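You operate a simulated robot arm through the tools that you are given. There is no shell and no other tool. Be economical: measure what you need, move in short steps, check, and stop when the job is done.

You run a simulated two-armed robot. Do the job below in one go: nothing can be reset, and whatever is moved stays where it is left.

TASK
Take the blue drive marked "26" from the top of the low rack and put it on the top of the ageing cabinet. Open the left drawer of the middle bench, take the big grey cap and leave it in the inside of the left drawer of the middle bench, then shut the drawer. Fetch the big blue cap from the top of the low rack and set it on the lower shelf of the low rack. Put the grey drive from the long table on the strapping bed. Fetch the white tub that says "Grease" from the inside of the sealer and set it on the strapping bed. Take the small bin labelled "returns" from the fourth shelf from the bottom of the narrow rack and put it on top of the big carton on the top shelf of the left rack. Any order will do.

Only the result counts: the job must be done as asked and must still hold three seconds after the hand-in. Knocking over, shifting, dropping, spilling or breaking anything else fails it. A push-on lid holds only when it is set on centred and level and pressed home; a screw cap is set on level and turned clockwise until tight.

THE ROBOT
Two 7-joint arms with two-finger parallel grippers on one trunk, on a base that drives. Base frame: it is fixed to the floor where the robot stands at the start and does not move with it; the origin is under the middle of the robot, x ahead of it, y to its left, z up; the surface under the hand at the start is at about z = 800. Units: mm, rad, N and s.
The left shoulder is at the start at [20, 138, 1175], the right one opposite. With the tool pointing down near the work surface each hand reaches from about 100 to 500 mm from the robot's upright axis, wherever it stands, measured 20 degrees to its own side. Places, roughly: big blue cap (4x4x2 cm) [900, 400, 800]; big carton [7250, -1000, 1250]; big grey cap (4x4x2 cm) [500, 400, 800]; blue drive [500, 250, 1000]; grey drive [2750, 250, 750]; inside of the left drawer of the middle bench [3300, -3300, 600]; left drawer of the middle bench [3300, -3300, 600]; lower shelf of the low rack [600, 300, 400]; small bin [4250, 500, 1250]; strapping bed [1500, 300, 800]; top of the ageing cabinet [-1000, -2900, 1500]; white tub [3000, 250, 750]. Payload 1.57 kg a hand.
The tool frame of a hand sits at the grasp point between the pads (the TCP): z along the fingers, y along the line on which they close. The tips reach 30 mm beyond it. Largest opening 80 mm; finger width 17, thickness 12; the body of the gripper, 40 by 82 mm, starts 80 mm behind the TCP.
Orientation is that of the tool frame in the base frame, as a unit quaternion [w, x, y, z]. With the fingers straight down and closing along the base's y, the tool's x points along the base's -x, its y along +y and its z along -z.

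THE INTERFACE
- The arms move only by the tool nudge_tool. It takes "left_moves", "right_moves" or both (then of equal length, played together; a hand with none holds still); each is a list of rows, each an object of numbers (a shift or turn left out is 0, a gripper value left out holds the last): "tx", "ty", "tz": the shift along the tool's x, y, z in units of 30 mm (1.0 is 30 mm); "ax", "ay", "az": the turn, a rotation vector about the tool's x, y, z in units of 4 degrees (1.0 is 4 degrees); "hand": the finger opening in mm, from 0 to 80. In form: [{"tx": .., "ty": .., "tz": .., "ax": .., "ay": .., "az": .., "hand": ..}, ...]. A call has 1 to 10 rows; each row shifts and turns the commanded pose from where the row before left it, along the tool's axes as they then stand. A call with a number of a shift or a turn outside -1 to 1 is refused whole. Each row takes 0.2 s and may step no farther than 50 mm and 0.15 rad from the row before; otherwise, or with a gripper value out of range, the whole call is refused. Where a pose cannot be reached the arm comes as near as it can. A force on the tool above 40 N (or 10 N above the force at the start of the call, whichever is more), or a blocked arm, ends the call early, and 0.2 s more pass. The fingers move at their own pace (about 45 mm/s each) and stop on an object; they squeeze with about 29 N. The grip force told is the motor's: it shows also when the fingers shut on nothing. Time passes only in rows, and 0.2 s behind the last, so rows that do not move let the fingers close. It gives the time, the measured TCP pose, the force on the tool (base axes), the opening and the grip force at its end, in the units of the frame above (readings bear some noise), with the torque about the TCP (base axes, N m) and any sound that the robot's microphone picked up.
- Cameras (640 x 400 px; columns grow to the right, rows downward): "scene" is now at [175.6, 50, 1056.2]; the picture's right is [0.55, -0.83, 0.00], its down [-0.47, -0.31, -0.82] and it looks along [0.69, 0.46, -0.57] (base axes); focal length 214 px, centre (320, 200). "left" rides on the left gripper at [72, 7, -122] in its tool frame; the picture's right is [-0.09, 1.00, 0.00], its down [-0.84, -0.08, -0.54] and it looks along [-0.54, -0.05, 0.84] (tool axes); focal length 238 px, centre (320, 200). "right" rides on the right gripper at [72, -7, -122] in its tool frame; the picture's right is [0.09, 1.00, 0.00], its down [-0.84, 0.08, -0.54] and it looks along [-0.54, 0.05, 0.84] (tool axes); focal length 238 px, centre (320, 200). There is no depth. A picture from a camera that has moved, and an enlarged one, comes with that camera's place and axes in the base frame and with its lens.
- snapshot(camera): a new picture of that camera. It takes no simulated time.
- lift_body(by): slides the trunk up (or, below 0, down) by that many mm; the arms and the scene camera ride with it, the base frame stays. It gives what a move gives, with no picture.
- drive_base(legs): drives the robot by 1 to 6 legs, each [ahead, left, turn to the left] in mm, mm and rad, along the robot's own axes; the way and the turn of a leg run together, so that a leg with both is an arc; at most 1500 mm and 3.142 rad a leg. The arms and the cameras ride along, it lands a little off, and it stops where it bumps. It gives what a move gives.
- aim_head(pan, tilt): turns the head with the scene camera to pan (to the left, within 1.047 rad either way) and tilt (down, from -0.506 to 1.204), counted from straight ahead of the robot. It gives what a move gives.
- close_up(camera, box): a new picture of the part [left, top, right, bottom] of that camera's present view, enlarged. It takes no simulated time.
- hand_in(): hands the job in; it is judged then, once.

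Go step by step. Nothing tells you exact positions but the pictures and the camera data: compare them with the known pose of the tool, close in by small moves and look again before you grip or let go. The budget is 207 turns and 190 pictures, counting those below and the enlarged ones. Unless the task says otherwise, let go and move clear before handing in, and close with one line.

The tools are called as a command line: name --argument value ..., lists and objects as JSON in quotes. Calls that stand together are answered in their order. nudge_tool: Moves the arms, as the interface text tells. Its arguments: {"type":"object","properties":{"left_moves":{"type":"array","items":{"type":"object","properties":{"tx":{"type":"number"},"ty":{"type":"number"},"tz":{"type":"number"},"ax":{"type":"number"},"ay":{"type":"number"},"az":{"type":"number"},"hand":{"type":"number"}}}},"right_moves":{"type":"array","items":{"type":"object","properties":{"tx":{"type":"number"},"ty":{"type":"number"},"tz":{"type":"number"},"ax":{"type":"number"},"ay":{"type":"number"},"az":{"type":"number"},"hand":{"type":"number"}}}}},"required":[]} The other tools are called the same way: lift_body (by) slides the trunk up or down; drive_base (legs) drives the base; aim_head (pan, tilt) turns the head that bears the scene camera; snapshot (camera) takes a picture; close_up (camera, box) takes an enlarged picture of a part of a camera's view; hand_in () hands the job in.

At the start:

```text
clock: 0.0
left_position: [180.9, 316.9, 1030.9]
left_tcp_rot: [-0.228, -0.021, 0.972, 0.044]
left_contact_force: [-0.1, -0.5, 0.6]
left_ft_torque: [0.01, 0.0, 0.02]
left_opening: 79.9
left_grip_force: 0.1
right_position: [327.9, 47.3, 1063.9]
right_tcp_rot: [-0.103, 0.0, 0.995, -0.004]
right_contact_force: [1.1, -0.7, 0.1]
right_ft_torque: [-0.02, -0.01, 0.0]
right_opening: 79.9
right_grip_force: 0.0
trunk travel left (down, up): [-550.0, 690.0]
robot x, y, heading: [-1.2, 0.5, 0.001]
head pan, tilt: [0.586, 0.604]
```

scene: 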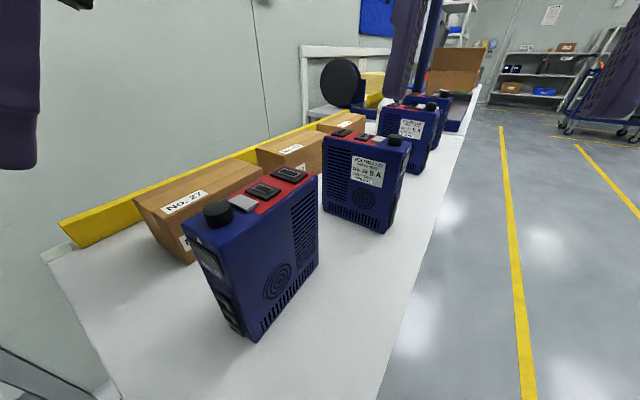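
right: 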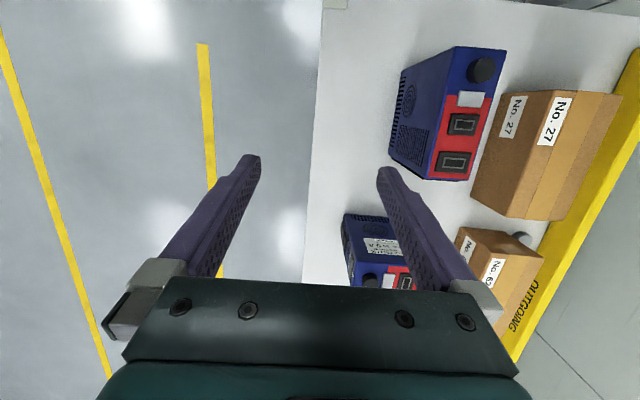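
left: 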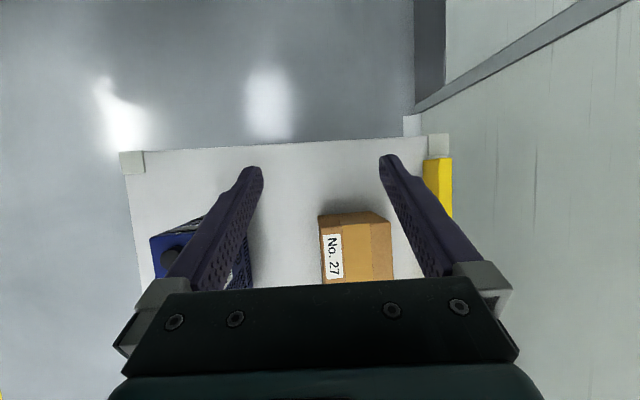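

I see the low rack's top with several blue drives, cartons and a yellow rail marked OUTGOING. I'll look closer to find which drive is "26" and where the caps are.

close_up --camera "scene" --box '[140, 80, 460, 280]'

close_up --camera "scene" --box '[300, 0, 640, 200]'

aim_head --pan 1.047 --tilt 0.9

snapshot --camera "scene"

```text
2.00 times, centred on (300, 180) of scene
camera zoom: at [175.6, 50.0, 1056.2], right [0.55, -0.83, 0.0], down [-0.47, -0.31, -0.82], along [0.69, 0.46, -0.57], focal length 429 px, centre (360, 240)
```

zoom: 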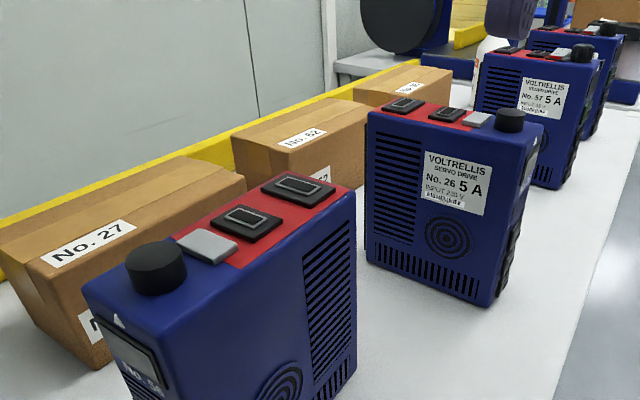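

```text
1.88 times, centred on (470, 100) of scene
camera zoom: at [175.6, 50.0, 1056.2], right [0.55, -0.83, 0.0], down [-0.47, -0.31, -0.82], along [0.69, 0.46, -0.57], focal length 404 px, centre (38, 388)
```

zoom: 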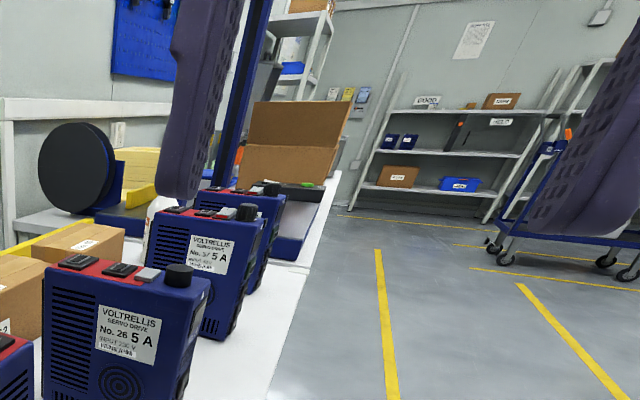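

```text
clock: 0.9
left_position: [181.2, 317.3, 1029.5]
left_tcp_rot: [-0.229, -0.02, 0.972, 0.045]
left_contact_force: [-0.4, -1.1, -0.2]
left_ft_torque: [-0.01, -0.02, 0.0]
left_opening: 80.0
left_grip_force: 0.0
right_position: [328.6, 46.9, 1062.2]
right_tcp_rot: [-0.105, 0.0, 0.994, -0.004]
right_contact_force: [0.8, 0.1, -0.3]
right_ft_torque: [-0.04, 0.01, 0.04]
right_opening: 80.2
right_grip_force: 0.0
trunk travel left (down, up): [-550.0, 690.0]
robot x, y, heading: [1.2, 1.2, 0.006]
head pan, tilt: [1.047, 0.901]
```

```text
184 pictures are left
camera scene: at [139.9, 66.6, 1031.7], right [0.87, -0.5, 0.0], down [-0.39, -0.68, -0.62], along [0.31, 0.54, -0.78], focal length 214 px, centre (320, 200)
```

scene: 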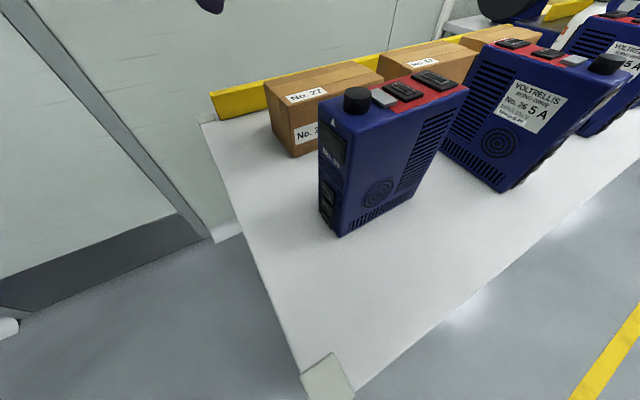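

Drive 26 is the second one on the rack (roughly x 490, y 160, thin along x, top ≈ 934). I'll raise the trunk for an overview from above.

lift_body --by 300

aim_head --pan 0.6 --tilt 0.75

snapshot --camera "scene"

close_up --camera "scene" --box '[200, 0, 440, 150]'

```text
clock: 3.9
left_position: [181.4, 316.9, 1329.4]
left_tcp_rot: [-0.229, -0.021, 0.972, 0.046]
left_contact_force: [0.5, 0.3, -1.0]
left_ft_torque: [0.0, -0.02, 0.0]
left_opening: 80.2
left_grip_force: 0.0
right_position: [327.8, 47.1, 1362.4]
right_tcp_rot: [-0.106, -0.001, 0.994, -0.003]
right_contact_force: [0.5, 0.0, 0.0]
right_ft_torque: [0.01, 0.02, -0.02]
right_opening: 80.1
right_grip_force: 0.0
trunk travel left (down, up): [-850.0, 390.0]
robot x, y, heading: [-1.3, 5.1, -0.001]
head pan, tilt: [1.047, 0.901]
```

```text
clock: 4.8
left_position: [180.6, 316.7, 1329.6]
left_tcp_rot: [-0.228, -0.022, 0.972, 0.045]
left_contact_force: [-0.4, 0.8, 0.7]
left_ft_torque: [0.0, 0.0, 0.01]
left_opening: 80.2
left_grip_force: 0.1
right_position: [327.8, 46.9, 1363.1]
right_tcp_rot: [-0.105, 0.0, 0.994, -0.003]
right_contact_force: [0.8, -0.1, 0.3]
right_ft_torque: [0.01, 0.04, 0.01]
right_opening: 80.0
right_grip_force: 0.1
trunk travel left (down, up): [-850.0, 390.0]
robot x, y, heading: [0.1, -0.0, -0.001]
head pan, tilt: [0.6, 0.75]
```

```text
183 pictures are left
camera scene: at [170.4, 48.1, 1343.5], right [0.57, -0.82, 0.0], down [-0.56, -0.39, -0.73], along [0.6, 0.41, -0.68], focal length 214 px, centre (320, 200)
```

scene: 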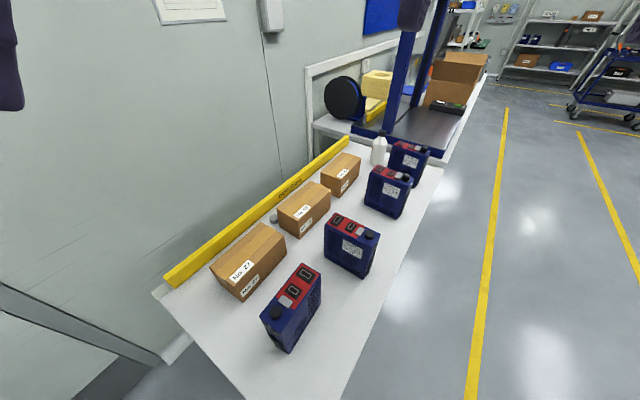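

```text
2.67 times, centred on (320, 75) of scene
camera zoom: at [170.4, 48.1, 1343.5], right [0.57, -0.82, 0.0], down [-0.56, -0.39, -0.73], along [0.6, 0.41, -0.68], focal length 572 px, centre (320, 533)
```

zoom: 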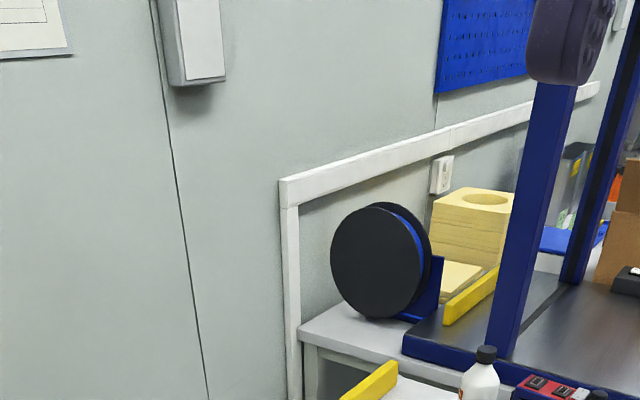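

close_up --camera "scene" --box '[200, 120, 440, 270]'

snapshot --camera "left"

snapshot --camera "right"

```text
2.67 times, centred on (320, 195) of scene
camera zoom: at [170.4, 48.1, 1343.5], right [0.57, -0.82, 0.0], down [-0.56, -0.39, -0.73], along [0.6, 0.41, -0.68], focal length 572 px, centre (320, 213)
```

zoom: 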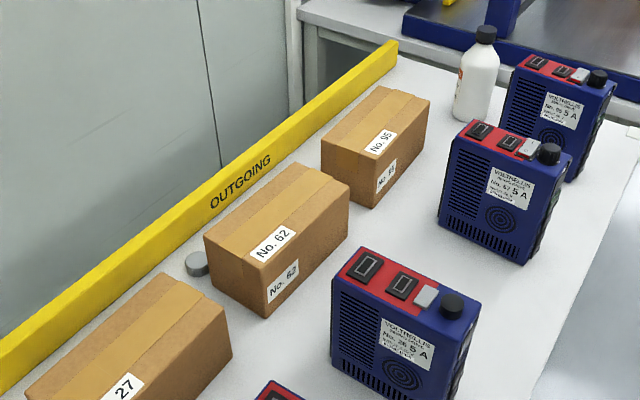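

```text
180 pictures are left
camera left: at [170.0, 308.9, 1471.2], right [0.06, 1.0, 0.06], down [0.99, -0.07, 0.1], along [0.11, 0.05, -0.99], focal length 238 px, centre (320, 200)
```

left: 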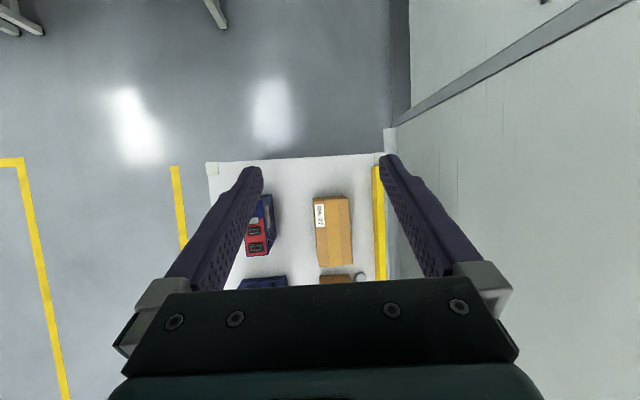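

```text
179 pictures are left
camera right: at [285.0, 42.5, 1496.8], right [-0.09, 1.0, 0.01], down [0.93, 0.08, 0.35], along [0.35, 0.04, -0.94], focal length 238 px, centre (320, 200)
```

right: 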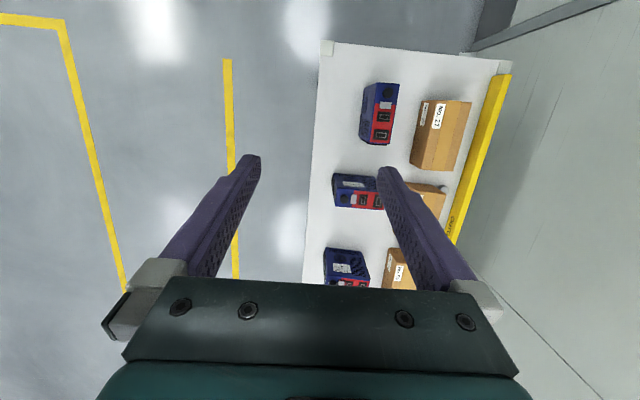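

The grey cap lies near [479, 445, 810], between boxes 27 and 62; the blue cap is probably hidden behind box 95. I'll drive alongside the rack and turn to face it.

drive_base --legs '[[0, -320, 0], [600, 0, 0], [0, 0, 1.571]]'

aim_head --pan 0.0 --tilt 0.8

snapshot --camera "scene"

```text
clock: 13.8
left_position: [277.1, -140.2, 1330.4]
left_tcp_rot: [0.193, 0.703, -0.672, 0.131]
left_contact_force: [-1.3, 0.5, -0.9]
left_ft_torque: [0.0, -0.03, -0.02]
left_opening: 80.0
left_grip_force: 0.0
right_position: [546.5, 10.5, 1361.9]
right_tcp_rot: [0.071, 0.704, -0.703, 0.077]
right_contact_force: [0.1, -0.5, -0.2]
right_ft_torque: [0.01, 0.01, -0.05]
right_opening: 79.9
right_grip_force: 0.0
trunk travel left (down, up): [-850.0, 390.0]
robot x, y, heading: [597.1, -319.0, 1.576]
head pan, tilt: [0.6, 0.75]
```

```text
clock: 14.8
left_position: [277.4, -139.7, 1328.3]
left_tcp_rot: [0.193, 0.703, -0.671, 0.131]
left_contact_force: [0.3, 0.2, 0.3]
left_ft_torque: [0.01, 0.02, 0.02]
left_opening: 80.1
left_grip_force: 0.1
right_position: [547.3, 9.8, 1362.6]
right_tcp_rot: [0.072, 0.705, -0.701, 0.078]
right_contact_force: [0.4, 0.1, 0.3]
right_ft_torque: [0.01, -0.03, 0.04]
right_opening: 79.9
right_grip_force: 0.2
trunk travel left (down, up): [-850.0, 390.0]
robot x, y, heading: [592.0, -317.8, 1.574]
head pan, tilt: [0.0, 0.799]
```

```text
178 pictures are left
camera scene: at [596.7, -137.1, 1339.6], right [1.0, 0.0, 0.0], down [0.0, -0.72, -0.7], along [0.0, 0.7, -0.72], focal length 214 px, centre (320, 200)
```

scene: 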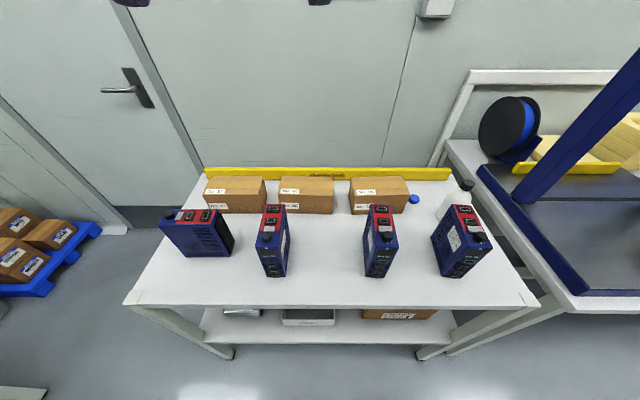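

Now I see the whole rack: drive 26 is second from the left, the blue cap at about [920, 380]. I'll look down to see the base's clearance to the rack, and check the drive's label.

close_up --camera "scene" --box '[150, 160, 510, 350]'

aim_head --pan 0.0 --tilt 1.2

snapshot --camera "scene"

```text
1.78 times, centred on (330, 255) of scene
camera zoom: at [596.7, -137.1, 1339.6], right [1.0, 0.0, 0.0], down [0.0, -0.72, -0.7], along [0.0, 0.7, -0.72], focal length 381 px, centre (302, 102)
```

zoom: 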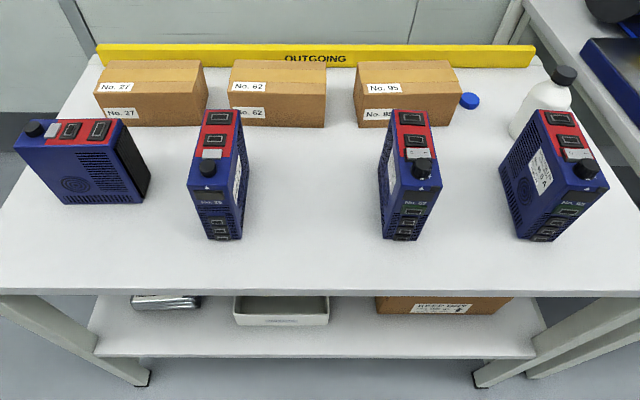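

```text
clock: 15.6
left_position: [276.9, -140.4, 1329.8]
left_tcp_rot: [0.193, 0.704, -0.671, 0.131]
left_contact_force: [-1.0, -0.6, 0.1]
left_ft_torque: [0.0, -0.05, 0.01]
left_opening: 80.1
left_grip_force: 0.1
right_position: [547.8, 9.1, 1361.0]
right_tcp_rot: [0.072, 0.705, -0.701, 0.077]
right_contact_force: [0.0, 0.0, 1.1]
right_ft_torque: [0.0, 0.02, 0.01]
right_opening: 80.2
right_grip_force: 0.1
trunk travel left (down, up): [-850.0, 390.0]
robot x, y, heading: [594.8, -316.8, 1.578]
head pan, tilt: [0.0, 1.201]
```

```text
176 pictures are left
camera scene: at [596.9, -161.8, 1311.9], right [1.0, 0.0, 0.0], down [0.0, -0.93, -0.36], along [0.0, 0.36, -0.93], focal length 214 px, centre (320, 200)
```

scene: 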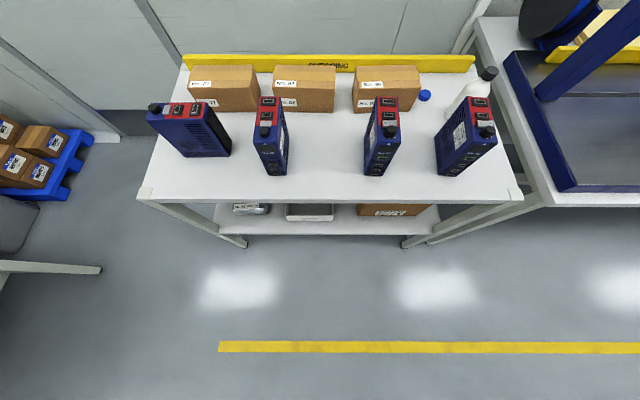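

The table's front edge is at about y = 36. I'll move closer and to the right so the right hand can reach the blue cap past box 95.

drive_base --legs '[[180, -205, 0]]'

aim_head --pan -0.3 --tilt 0.95

nudge_tool --right_moves '[{"ay": -1}, {"ay": -1}, {"ay": -1}, {"ay": -1}, {"ay": -1}, {"ay": -1}, {"ay": -1}, {"ay": -1}, {"ay": -1}, {"ay": -1}]'

snapshot --camera "scene"

snapshot --camera "right"

```text
clock: 17.6
left_position: [481.7, 41.6, 1329.9]
left_tcp_rot: [0.193, 0.703, -0.672, 0.13]
left_contact_force: [0.5, 0.2, -0.1]
left_ft_torque: [-0.02, -0.01, 0.01]
left_opening: 79.9
left_grip_force: 0.0
right_position: [751.2, 191.2, 1361.0]
right_tcp_rot: [0.072, 0.706, -0.701, 0.078]
right_contact_force: [-0.6, 0.2, 0.4]
right_ft_torque: [0.02, 0.03, 0.0]
right_opening: 80.0
right_grip_force: 0.1
trunk travel left (down, up): [-850.0, 390.0]
robot x, y, heading: [800.6, -136.4, 1.576]
head pan, tilt: [0.0, 1.201]
```

```text
clock: 18.4
left_position: [481.5, 42.0, 1330.6]
left_tcp_rot: [0.194, 0.703, -0.671, 0.131]
left_contact_force: [0.1, 0.7, 0.3]
left_ft_torque: [0.01, -0.02, 0.03]
left_opening: 80.2
left_grip_force: 0.1
right_position: [751.9, 189.2, 1360.9]
right_tcp_rot: [0.073, 0.705, -0.701, 0.078]
right_contact_force: [-0.5, 0.0, -0.5]
right_ft_torque: [0.01, 0.02, -0.01]
right_opening: 80.3
right_grip_force: 0.1
trunk travel left (down, up): [-850.0, 390.0]
robot x, y, heading: [796.0, -139.4, 1.577]
head pan, tilt: [-0.3, 0.949]
```

```text
clock: 20.8
left_position: [482.9, 41.7, 1329.0]
left_tcp_rot: [0.194, 0.704, -0.671, 0.132]
left_contact_force: [0.2, 0.2, -0.6]
left_ft_torque: [0.01, 0.02, 0.02]
left_opening: 79.9
left_grip_force: 0.2
right_position: [751.3, 175.3, 1329.8]
right_tcp_rot: [-0.137, 0.698, -0.69, -0.133]
right_contact_force: [-0.8, -0.5, 0.4]
right_ft_torque: [-0.03, 0.02, 0.01]
right_opening: 79.9
right_grip_force: 0.1
trunk travel left (down, up): [-850.0, 390.0]
robot x, y, heading: [802.4, -144.3, 1.567]
head pan, tilt: [-0.3, 0.949]
stopped in row 10 (right hand): the arm was blocked; the commanded pose is now the measured one
```

```text
175 pictures are left
camera scene: at [822.6, 32.6, 1328.0], right [0.96, -0.29, 0.0], down [-0.24, -0.78, -0.58], along [0.17, 0.56, -0.81], focal length 214 px, centre (320, 200)
```

scene: 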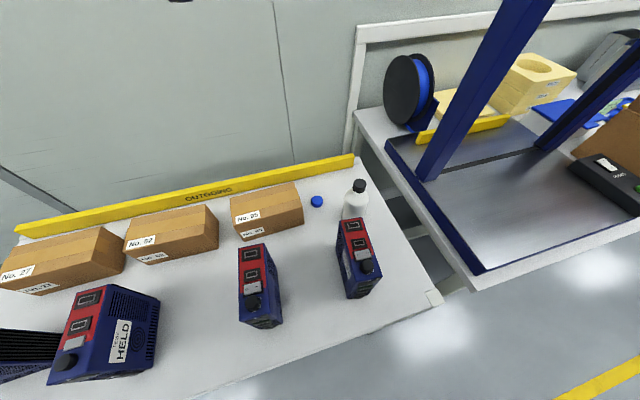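

```text
174 pictures are left
camera right: at [758.9, 65.2, 1416.4], right [-0.99, -0.1, -0.04], down [-0.09, 0.57, 0.81], along [-0.05, 0.81, -0.58], focal length 238 px, centre (320, 200)
```

right: 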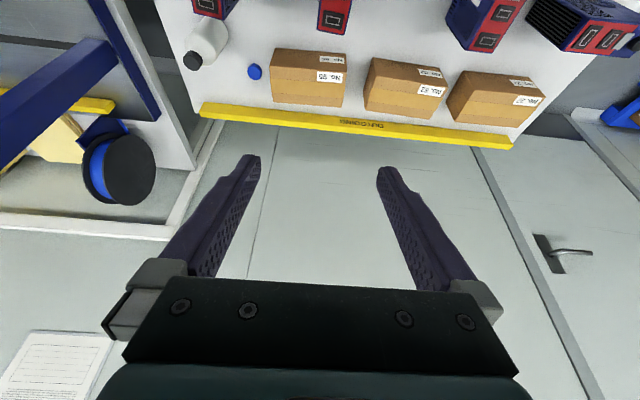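

The cap is at about [921, 387]. Tilting blocked at 22°, so I'll extend the right hand forward and right, then lower the trunk.

nudge_tool --right_moves '[{"ty": -0.95, "tx": -0.77, "tz": 0.3}, {"ty": -0.95, "tx": -0.77, "tz": 0.3}, {"ty": -0.95, "tx": -0.77, "tz": 0.3}, {"ty": -0.95, "tx": -0.77, "tz": 0.3}, {"ty": -0.95, "tx": -0.77, "tz": 0.3}, {"ty": -0.95, "tx": -0.77, "tz": 0.3}]'

lift_body --by -270

snapshot --camera "right"

```text
clock: 22.1
left_position: [482.0, 40.4, 1330.1]
left_tcp_rot: [0.194, 0.703, -0.672, 0.131]
left_contact_force: [0.6, -0.1, 0.6]
left_ft_torque: [0.01, 0.0, -0.01]
left_opening: 80.2
left_grip_force: 0.0
right_position: [920.9, 325.9, 1335.2]
right_tcp_rot: [-0.138, 0.698, -0.689, -0.136]
right_contact_force: [-0.1, -0.2, 0.1]
right_ft_torque: [0.03, 0.02, -0.02]
right_opening: 80.2
right_grip_force: 0.0
trunk travel left (down, up): [-850.0, 390.0]
robot x, y, heading: [802.0, -134.0, 1.574]
head pan, tilt: [-0.3, 0.949]
```

```text
clock: 24.9
left_position: [482.3, 41.0, 1059.8]
left_tcp_rot: [0.194, 0.703, -0.672, 0.131]
left_contact_force: [-0.3, 0.0, 0.4]
left_ft_torque: [0.03, 0.01, -0.01]
left_opening: 80.1
left_grip_force: 0.0
right_position: [919.1, 325.4, 1065.4]
right_tcp_rot: [-0.138, 0.698, -0.689, -0.133]
right_contact_force: [0.8, 0.5, 0.7]
right_ft_torque: [-0.02, -0.04, -0.01]
right_opening: 80.1
right_grip_force: 0.0
trunk travel left (down, up): [-580.0, 660.0]
robot x, y, heading: [798.5, -136.0, 1.57]
head pan, tilt: [-0.3, 0.949]
```

```text
173 pictures are left
camera right: at [927.7, 215.0, 1150.7], right [-0.99, -0.1, -0.04], down [-0.09, 0.57, 0.82], along [-0.05, 0.82, -0.58], focal length 238 px, centre (320, 200)
```

right: 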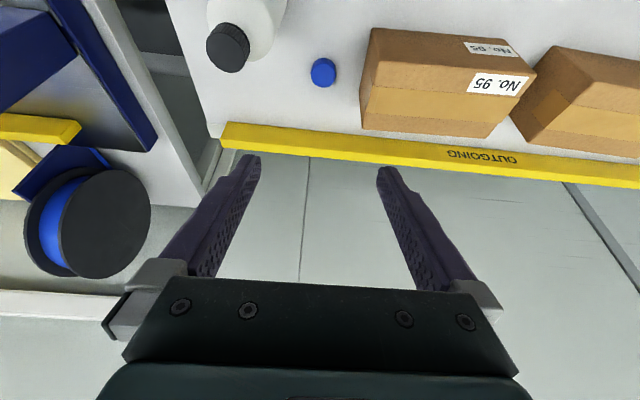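

Cap is at [924, 385, 810]. I'll tilt a bit more (to ~34°) and approach to about 100 mm above it.

nudge_tool --right_moves '[{"ay": -1}, {"ay": -1}, {"ay": -1}, {"tx": 0.29, "tz": 0.89, "ty": -0.03, "hand": 58}, {"tx": 0.29, "tz": 0.89, "ty": -0.03}, {"tx": 0.29, "tz": 0.89, "ty": -0.03}, {"tx": 0.29, "tz": 0.89, "ty": -0.03}, {"tx": 0.29, "tz": 0.89, "ty": -0.03}]'

snapshot --camera "right"

```text
clock: 26.7
left_position: [481.8, 40.7, 1060.3]
left_tcp_rot: [0.194, 0.703, -0.672, 0.131]
left_contact_force: [0.0, 0.2, 0.6]
left_ft_torque: [-0.03, -0.03, -0.02]
left_opening: 80.1
left_grip_force: 0.0
right_position: [926.3, 364.9, 928.8]
right_tcp_rot: [-0.209, 0.681, -0.671, -0.206]
right_contact_force: [0.6, 0.7, -0.7]
right_ft_torque: [0.01, -0.02, 0.02]
right_opening: 58.1
right_grip_force: 0.1
trunk travel left (down, up): [-580.0, 660.0]
robot x, y, heading: [797.2, -137.2, 1.576]
head pan, tilt: [-0.3, 0.949]
```

```text
172 pictures are left
camera right: at [933.4, 238.9, 990.0], right [-0.99, -0.09, -0.06], down [-0.09, 0.39, 0.92], along [-0.06, 0.92, -0.39], focal length 238 px, centre (320, 200)
```

right: 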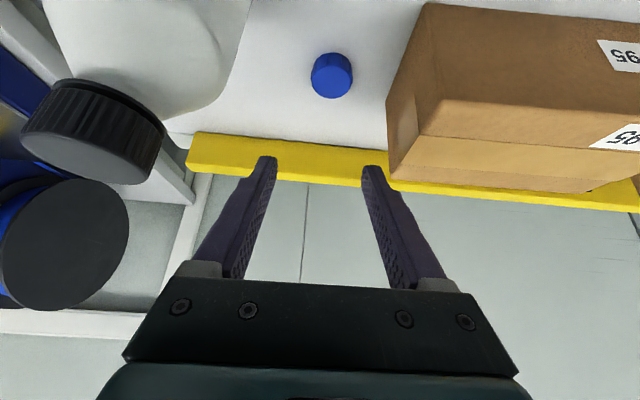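

Fingers are nearly in line with the cap. To keep the camera clear of drive 4, I'll reduce the tilt to ~22° and go down most of the way.

nudge_tool --right_moves '[{"ay": 1}, {"ay": 1}, {"ay": 1}, {"tx": 0.2, "tz": 0.78, "ty": 0.04}, {"tx": 0.2, "tz": 0.78, "ty": 0.05}, {"tx": 0.2, "tz": 0.6, "ty": 0.04}]'

snapshot --camera "right"

snapshot --camera "scene"

```text
clock: 28.1
left_position: [482.2, 40.8, 1059.9]
left_tcp_rot: [0.193, 0.704, -0.67, 0.132]
left_contact_force: [-0.7, -0.5, 0.0]
left_ft_torque: [0.0, -0.02, 0.02]
left_opening: 80.0
left_grip_force: 0.0
right_position: [922.1, 373.0, 862.0]
right_tcp_rot: [-0.138, 0.698, -0.69, -0.133]
right_contact_force: [0.3, 0.3, -0.1]
right_ft_torque: [-0.01, -0.02, -0.01]
right_opening: 58.2
right_grip_force: 0.1
trunk travel left (down, up): [-580.0, 660.0]
robot x, y, heading: [799.5, -136.3, 1.576]
head pan, tilt: [-0.3, 0.949]
```

```text
171 pictures are left
camera right: at [929.4, 261.1, 948.5], right [-0.99, -0.1, -0.04], down [-0.09, 0.57, 0.82], along [-0.05, 0.82, -0.58], focal length 238 px, centre (320, 200)
```

right: 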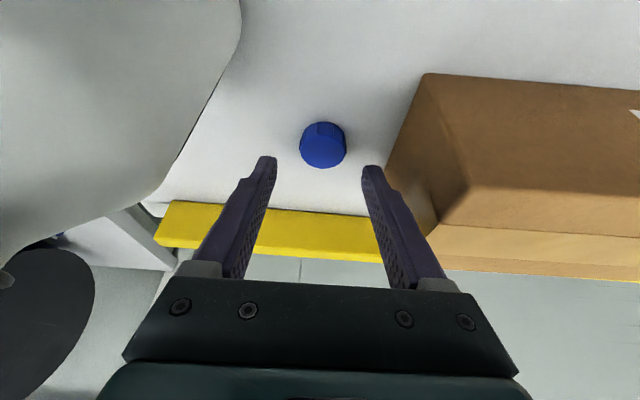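

```text
170 pictures are left
camera scene: at [822.5, 32.6, 1058.0], right [0.96, -0.29, 0.0], down [-0.24, -0.78, -0.58], along [0.17, 0.56, -0.81], focal length 214 px, centre (320, 200)
```

scene: 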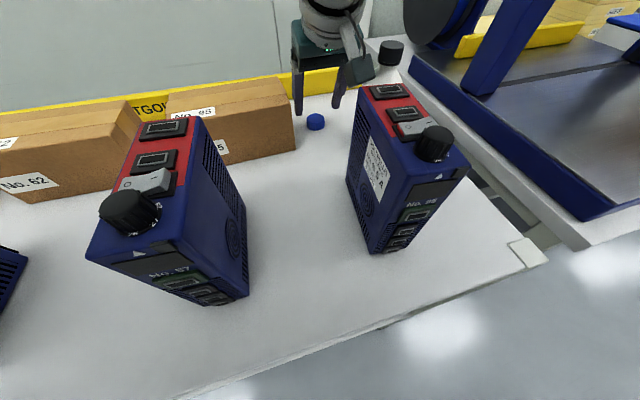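

Well aligned; going down the last 30 mm and closing.

nudge_tool --right_moves '[{"tx": 0.12, "tz": 0.5}, {"tx": 0.13, "tz": 0.5}, {}, {"hand": 25}, {}, {}, {}]'

snapshot --camera "right"

```text
clock: 29.7
left_position: [482.0, 41.3, 1059.9]
left_tcp_rot: [0.195, 0.702, -0.672, 0.132]
left_contact_force: [-0.2, 0.7, -0.3]
left_ft_torque: [0.02, -0.05, 0.01]
left_opening: 80.0
left_grip_force: 0.1
right_position: [921.5, 375.4, 832.3]
right_tcp_rot: [-0.137, 0.699, -0.689, -0.133]
right_contact_force: [1.1, -0.3, 0.8]
right_ft_torque: [0.01, 0.01, -0.03]
right_opening: 32.9
right_grip_force: 29.2
trunk travel left (down, up): [-580.0, 660.0]
robot x, y, heading: [797.9, -141.7, 1.573]
head pan, tilt: [-0.3, 0.949]
```

```text
169 pictures are left
camera right: at [929.5, 265.2, 918.1], right [-0.99, -0.1, -0.04], down [-0.09, 0.57, 0.82], along [-0.05, 0.82, -0.58], focal length 238 px, centre (320, 200)
```

right: 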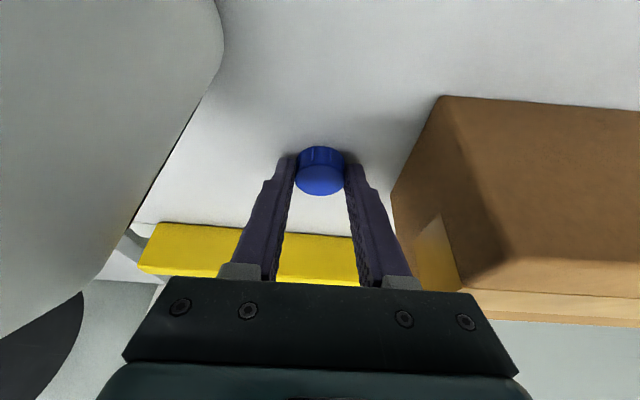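

Cap gripped. Lifting it, raising the trunk, then backing away from the rack.

nudge_tool --right_moves '[{"tx": -0.37, "tz": -0.93}, {"tx": -0.37, "tz": -0.93}, {"tx": -0.37, "tz": -0.93}, {"tx": -0.37, "tz": -0.93}, {"tx": -0.37, "tz": -0.93}]'

lift_body --by 120

drive_base --legs '[[-300, 0, 0], [0, 210, 0]]'

nudge_tool --right_moves '[{"tx": 0.9, "tz": -0.37}, {"tx": 0.9, "tz": -0.37}, {"tx": 0.9, "tz": -0.37}, {"tx": 0.9, "tz": -0.37}, {"tx": 0.9, "tz": -0.37}]'

aim_head --pan -0.2 --tilt 0.9

snapshot --camera "scene"

```text
clock: 30.9
left_position: [480.6, 41.8, 1060.0]
left_tcp_rot: [0.193, 0.703, -0.671, 0.131]
left_contact_force: [-0.1, 1.2, -0.3]
left_ft_torque: [-0.03, -0.01, -0.02]
left_opening: 80.3
left_grip_force: 0.0
right_position: [921.4, 375.0, 983.2]
right_tcp_rot: [-0.138, 0.698, -0.69, -0.133]
right_contact_force: [0.2, -1.3, -0.7]
right_ft_torque: [0.0, 0.0, 0.01]
right_opening: 33.1
right_grip_force: 29.2
trunk travel left (down, up): [-580.0, 660.0]
robot x, y, heading: [796.4, -142.2, 1.579]
head pan, tilt: [-0.3, 0.949]
```

```text
clock: 32.4
left_position: [482.7, 41.0, 1179.4]
left_tcp_rot: [0.194, 0.703, -0.671, 0.132]
left_contact_force: [0.4, 0.8, -0.2]
left_ft_torque: [-0.03, -0.01, 0.01]
left_opening: 79.9
left_grip_force: 0.2
right_position: [920.1, 376.1, 1103.7]
right_tcp_rot: [-0.138, 0.699, -0.689, -0.134]
right_contact_force: [0.7, 0.1, -0.2]
right_ft_torque: [0.0, 0.04, -0.01]
right_opening: 33.0
right_grip_force: 29.2
trunk travel left (down, up): [-700.0, 540.0]
robot x, y, heading: [799.1, -139.1, 1.574]
head pan, tilt: [-0.3, 0.949]
```

```text
clock: 35.7
left_position: [273.6, -259.5, 1179.9]
left_tcp_rot: [0.195, 0.702, -0.672, 0.131]
left_contact_force: [0.1, -0.3, -0.1]
left_ft_torque: [0.03, 0.0, 0.03]
left_opening: 79.8
left_grip_force: 0.1
right_position: [713.2, 72.8, 1103.9]
right_tcp_rot: [-0.138, 0.697, -0.69, -0.134]
right_contact_force: [0.3, 0.2, -1.3]
right_ft_torque: [0.03, 0.0, -0.02]
right_opening: 33.2
right_grip_force: 29.2
trunk travel left (down, up): [-700.0, 540.0]
robot x, y, heading: [588.9, -438.4, 1.571]
head pan, tilt: [-0.3, 0.949]
```

```text
clock: 36.9
left_position: [274.5, -260.1, 1179.3]
left_tcp_rot: [0.195, 0.702, -0.672, 0.131]
left_contact_force: [0.7, 0.2, 0.2]
left_ft_torque: [-0.02, -0.02, -0.02]
left_opening: 80.0
left_grip_force: 0.0
right_position: [713.4, -72.8, 1103.7]
right_tcp_rot: [-0.138, 0.697, -0.691, -0.133]
right_contact_force: [0.1, 0.3, -0.6]
right_ft_torque: [0.01, 0.0, 0.0]
right_opening: 32.8
right_grip_force: 29.1
trunk travel left (down, up): [-700.0, 540.0]
robot x, y, heading: [589.9, -442.3, 1.575]
head pan, tilt: [-0.3, 0.949]
```

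```text
clock: 37.6
left_position: [273.1, -260.3, 1179.5]
left_tcp_rot: [0.193, 0.703, -0.672, 0.131]
left_contact_force: [-0.1, 0.9, -0.2]
left_ft_torque: [0.01, 0.02, 0.03]
left_opening: 80.1
left_grip_force: 0.1
right_position: [712.6, -71.9, 1103.9]
right_tcp_rot: [-0.137, 0.698, -0.69, -0.134]
right_contact_force: [-0.6, -1.1, -0.2]
right_ft_torque: [0.0, 0.05, 0.01]
right_opening: 33.2
right_grip_force: 29.4
trunk travel left (down, up): [-700.0, 540.0]
robot x, y, heading: [594.3, -439.6, 1.573]
head pan, tilt: [-0.201, 0.901]
```

```text
168 pictures are left
camera scene: at [607.8, -264.3, 1181.6], right [0.98, -0.2, 0.0], down [-0.16, -0.77, -0.62], along [0.12, 0.61, -0.78], focal length 214 px, centre (320, 200)
```

scene: 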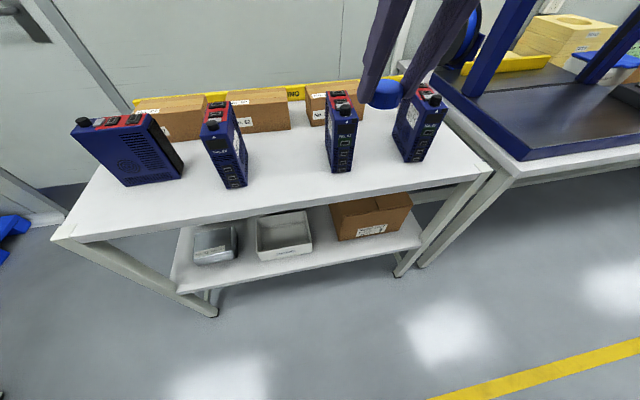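

The shelf gap between the white tray and the carton is at about x 640–776; I'll put the cap at [705, 95]. Lowering the trunk clear in front of the rack.

lift_body --by -580

snapshot --camera "right"

snapshot --camera "scene"

```text
refused: -580 is not a number from -400 to 400
```

```text
167 pictures are left
camera right: at [721.7, -182.8, 1189.3], right [-0.99, -0.09, -0.04], down [-0.09, 0.57, 0.82], along [-0.05, 0.82, -0.58], focal length 238 px, centre (320, 200)
```

right: 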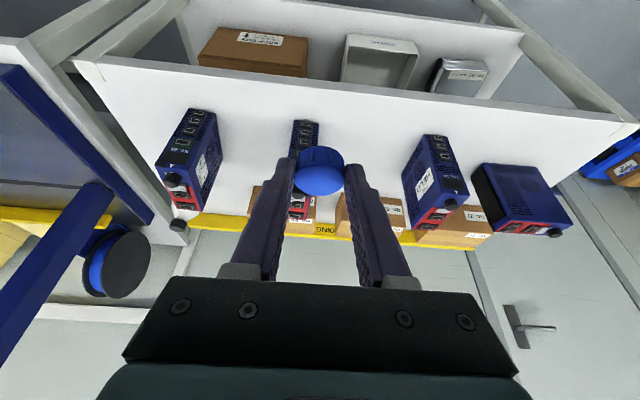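

```text
166 pictures are left
camera scene: at [607.8, -264.3, 1181.6], right [0.98, -0.2, 0.0], down [-0.16, -0.77, -0.62], along [0.12, 0.61, -0.78], focal length 214 px, centre (320, 200)
```

scene: 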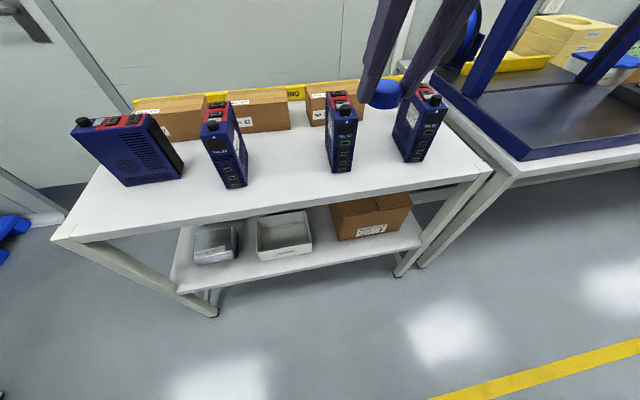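

lift_body --by -400

lift_body --by -180

snapshot --camera "right"

snapshot --camera "scene"

```text
clock: 41.4
left_position: [273.1, -260.3, 779.2]
left_tcp_rot: [0.194, 0.702, -0.673, 0.13]
left_contact_force: [0.0, -0.6, 0.3]
left_ft_torque: [0.0, -0.02, 0.01]
left_opening: 80.0
left_grip_force: 0.0
right_position: [714.0, -72.8, 702.6]
right_tcp_rot: [-0.138, 0.698, -0.69, -0.133]
right_contact_force: [0.3, -0.3, -0.6]
right_ft_torque: [-0.02, -0.01, 0.01]
right_opening: 33.1
right_grip_force: 29.3
trunk travel left (down, up): [-300.0, 940.0]
robot x, y, heading: [591.7, -437.6, 1.573]
head pan, tilt: [-0.201, 0.901]
```

```text
clock: 43.4
left_position: [273.2, -259.5, 599.1]
left_tcp_rot: [0.194, 0.703, -0.672, 0.132]
left_contact_force: [-0.3, 0.1, 0.1]
left_ft_torque: [0.03, 0.02, 0.01]
left_opening: 79.9
left_grip_force: 0.0
right_position: [713.3, -71.3, 522.9]
right_tcp_rot: [-0.138, 0.698, -0.69, -0.133]
right_contact_force: [0.2, -0.7, -0.7]
right_ft_torque: [-0.01, 0.02, -0.01]
right_opening: 33.1
right_grip_force: 29.1
trunk travel left (down, up): [-120.0, 1120.0]
robot x, y, heading: [591.8, -440.8, 1.577]
head pan, tilt: [-0.201, 0.901]
```

```text
165 pictures are left
camera right: at [721.7, -182.9, 609.3], right [-0.99, -0.09, -0.04], down [-0.09, 0.57, 0.82], along [-0.05, 0.82, -0.58], focal length 238 px, centre (320, 200)
```

right: 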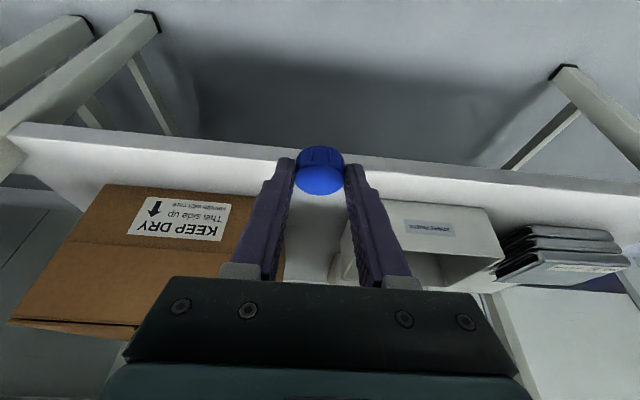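

```text
164 pictures are left
camera scene: at [607.7, -264.2, 601.7], right [0.98, -0.2, 0.0], down [-0.16, -0.77, -0.62], along [0.12, 0.61, -0.78], focal length 214 px, centre (320, 200)
```

scene: 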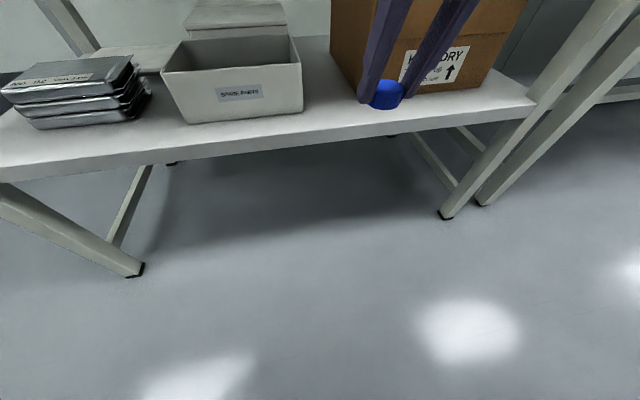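

The shelf surface is at ~398 and the gap is centred near x 708. I'll tilt a little more so the wrist stays clear of the table edge, lower to just above shelf height, and drive in.

nudge_tool --right_moves '[{"ay": -1}, {"ay": -1}]'

lift_body --by -70

drive_base --legs '[[150, 0, 0]]'

snapshot --camera "scene"

snapshot --camera "right"

```text
clock: 44.0
left_position: [273.8, -260.3, 599.3]
left_tcp_rot: [0.194, 0.703, -0.672, 0.131]
left_contact_force: [-0.3, 0.6, -0.1]
left_ft_torque: [-0.01, -0.02, -0.03]
left_opening: 80.0
left_grip_force: 0.0
right_position: [714.2, -71.7, 522.7]
right_tcp_rot: [-0.185, 0.687, -0.679, -0.182]
right_contact_force: [-0.6, -0.3, -0.4]
right_ft_torque: [-0.01, -0.01, 0.0]
right_opening: 33.0
right_grip_force: 28.5
trunk travel left (down, up): [-120.0, 1120.0]
robot x, y, heading: [588.9, -434.9, 1.57]
head pan, tilt: [-0.201, 0.901]
```

```text
clock: 45.1
left_position: [273.8, -259.0, 529.0]
left_tcp_rot: [0.193, 0.703, -0.672, 0.13]
left_contact_force: [-1.0, -0.5, -0.2]
left_ft_torque: [0.03, 0.0, -0.02]
left_opening: 80.0
left_grip_force: 0.0
right_position: [713.6, -71.7, 452.3]
right_tcp_rot: [-0.186, 0.687, -0.679, -0.182]
right_contact_force: [-0.1, 0.5, -0.6]
right_ft_torque: [-0.03, 0.0, 0.0]
right_opening: 32.7
right_grip_force: 28.8
trunk travel left (down, up): [-50.0, 1190.0]
robot x, y, heading: [588.2, -439.4, 1.57]
head pan, tilt: [-0.201, 0.901]
```

```text
clock: 46.5
left_position: [273.6, -112.9, 529.3]
left_tcp_rot: [0.195, 0.701, -0.673, 0.131]
left_contact_force: [0.1, -0.1, -0.2]
left_ft_torque: [0.04, 0.03, 0.01]
left_opening: 79.9
left_grip_force: 0.1
right_position: [713.9, 75.7, 452.2]
right_tcp_rot: [-0.185, 0.687, -0.679, -0.181]
right_contact_force: [-0.1, -0.1, -0.8]
right_ft_torque: [-0.04, -0.05, 0.01]
right_opening: 33.1
right_grip_force: 29.5
trunk travel left (down, up): [-50.0, 1190.0]
robot x, y, heading: [592.2, -288.0, 1.569]
head pan, tilt: [-0.201, 0.901]
```

```text
163 pictures are left
camera scene: at [607.7, -116.2, 531.3], right [0.98, -0.2, 0.0], down [-0.16, -0.77, -0.62], along [0.12, 0.61, -0.78], focal length 214 px, centre (320, 200)
```

scene: 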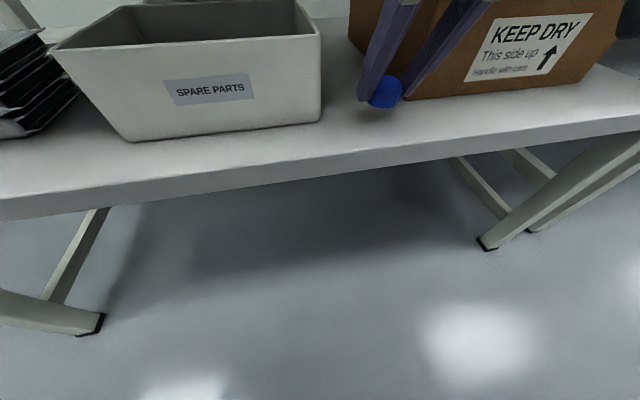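

```text
162 pictures are left
camera right: at [722.0, -46.0, 522.3], right [-0.99, -0.09, -0.05], down [-0.09, 0.45, 0.89], along [-0.05, 0.89, -0.46], focal length 238 px, centre (320, 200)
```

right: 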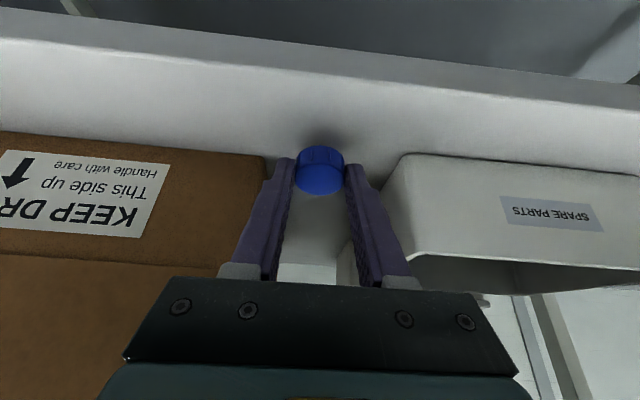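

nudge_tool --right_moves '[{"tx": 0.15, "tz": 0.26}, {"tx": 0.1, "tz": 0.17}, {"tx": 0.05, "tz": 0.09}, {"tx": 0.03, "tz": 0.05}]'

close_up --camera "scene" --box '[310, 40, 470, 140]'

```text
clock: 47.5
left_position: [273.2, -109.3, 530.4]
left_tcp_rot: [0.194, 0.703, -0.672, 0.131]
left_contact_force: [0.5, 0.2, 1.0]
left_ft_torque: [-0.02, 0.0, 0.01]
left_opening: 80.2
left_grip_force: 0.0
right_position: [715.2, 77.2, 432.6]
right_tcp_rot: [-0.185, 0.687, -0.678, -0.182]
right_contact_force: [1.1, -0.4, -1.1]
right_ft_torque: [0.01, 0.03, -0.02]
right_opening: 33.3
right_grip_force: 28.5
trunk travel left (down, up): [-50.0, 1190.0]
robot x, y, heading: [593.1, -288.9, 1.571]
head pan, tilt: [-0.201, 0.901]
```

```text
4.00 times, centred on (390, 90) of scene
camera zoom: at [607.6, -114.4, 531.6], right [0.98, -0.2, 0.0], down [-0.16, -0.77, -0.62], along [0.12, 0.61, -0.78], focal length 858 px, centre (40, 640)
```

zoom: 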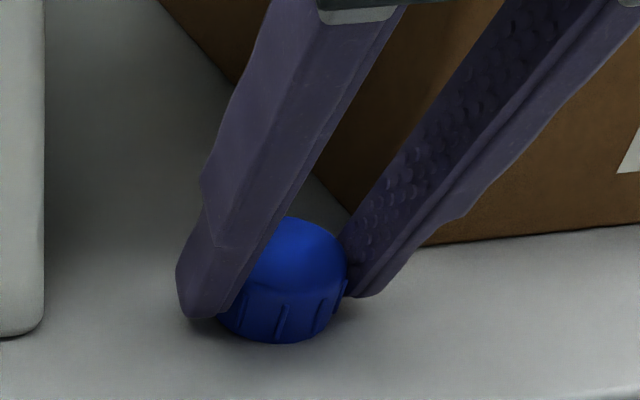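

nudge_tool --right_moves '[{"tx": 0.03, "tz": 0.06}, {"tx": 0.02, "tz": 0.04}, {"hand": 54}, {}, {}, {"tx": 0.0, "tz": -0.8}, {"tx": -0.2, "tz": -0.8}]'

close_up --camera "scene" --box '[310, 40, 470, 140]'

```text
clock: 49.0
left_position: [275.2, -108.9, 530.4]
left_tcp_rot: [0.194, 0.702, -0.672, 0.131]
left_contact_force: [0.9, 0.5, -0.3]
left_ft_torque: [0.02, 0.02, 0.0]
left_opening: 80.0
left_grip_force: 0.0
right_position: [714.5, 57.8, 473.0]
right_tcp_rot: [-0.185, 0.687, -0.679, -0.18]
right_contact_force: [0.1, 0.0, 0.3]
right_ft_torque: [-0.01, -0.02, -0.03]
right_opening: 53.9
right_grip_force: 0.0
trunk travel left (down, up): [-50.0, 1190.0]
robot x, y, heading: [587.7, -288.5, 1.576]
head pan, tilt: [-0.201, 0.901]
```

```text
4.00 times, centred on (390, 90) of scene
camera zoom: at [609.0, -114.0, 531.5], right [0.98, -0.2, 0.0], down [-0.15, -0.77, -0.62], along [0.12, 0.61, -0.78], focal length 858 px, centre (40, 640)
```

zoom: 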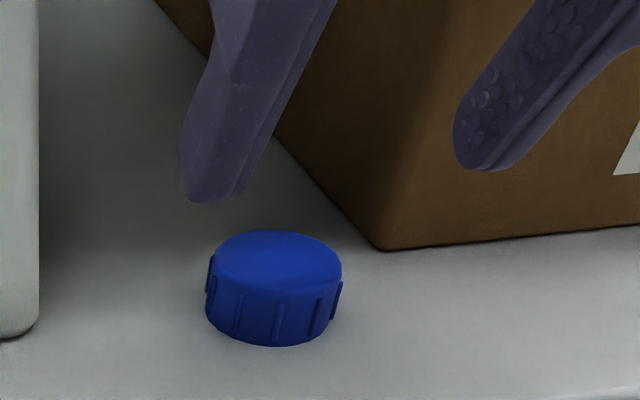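

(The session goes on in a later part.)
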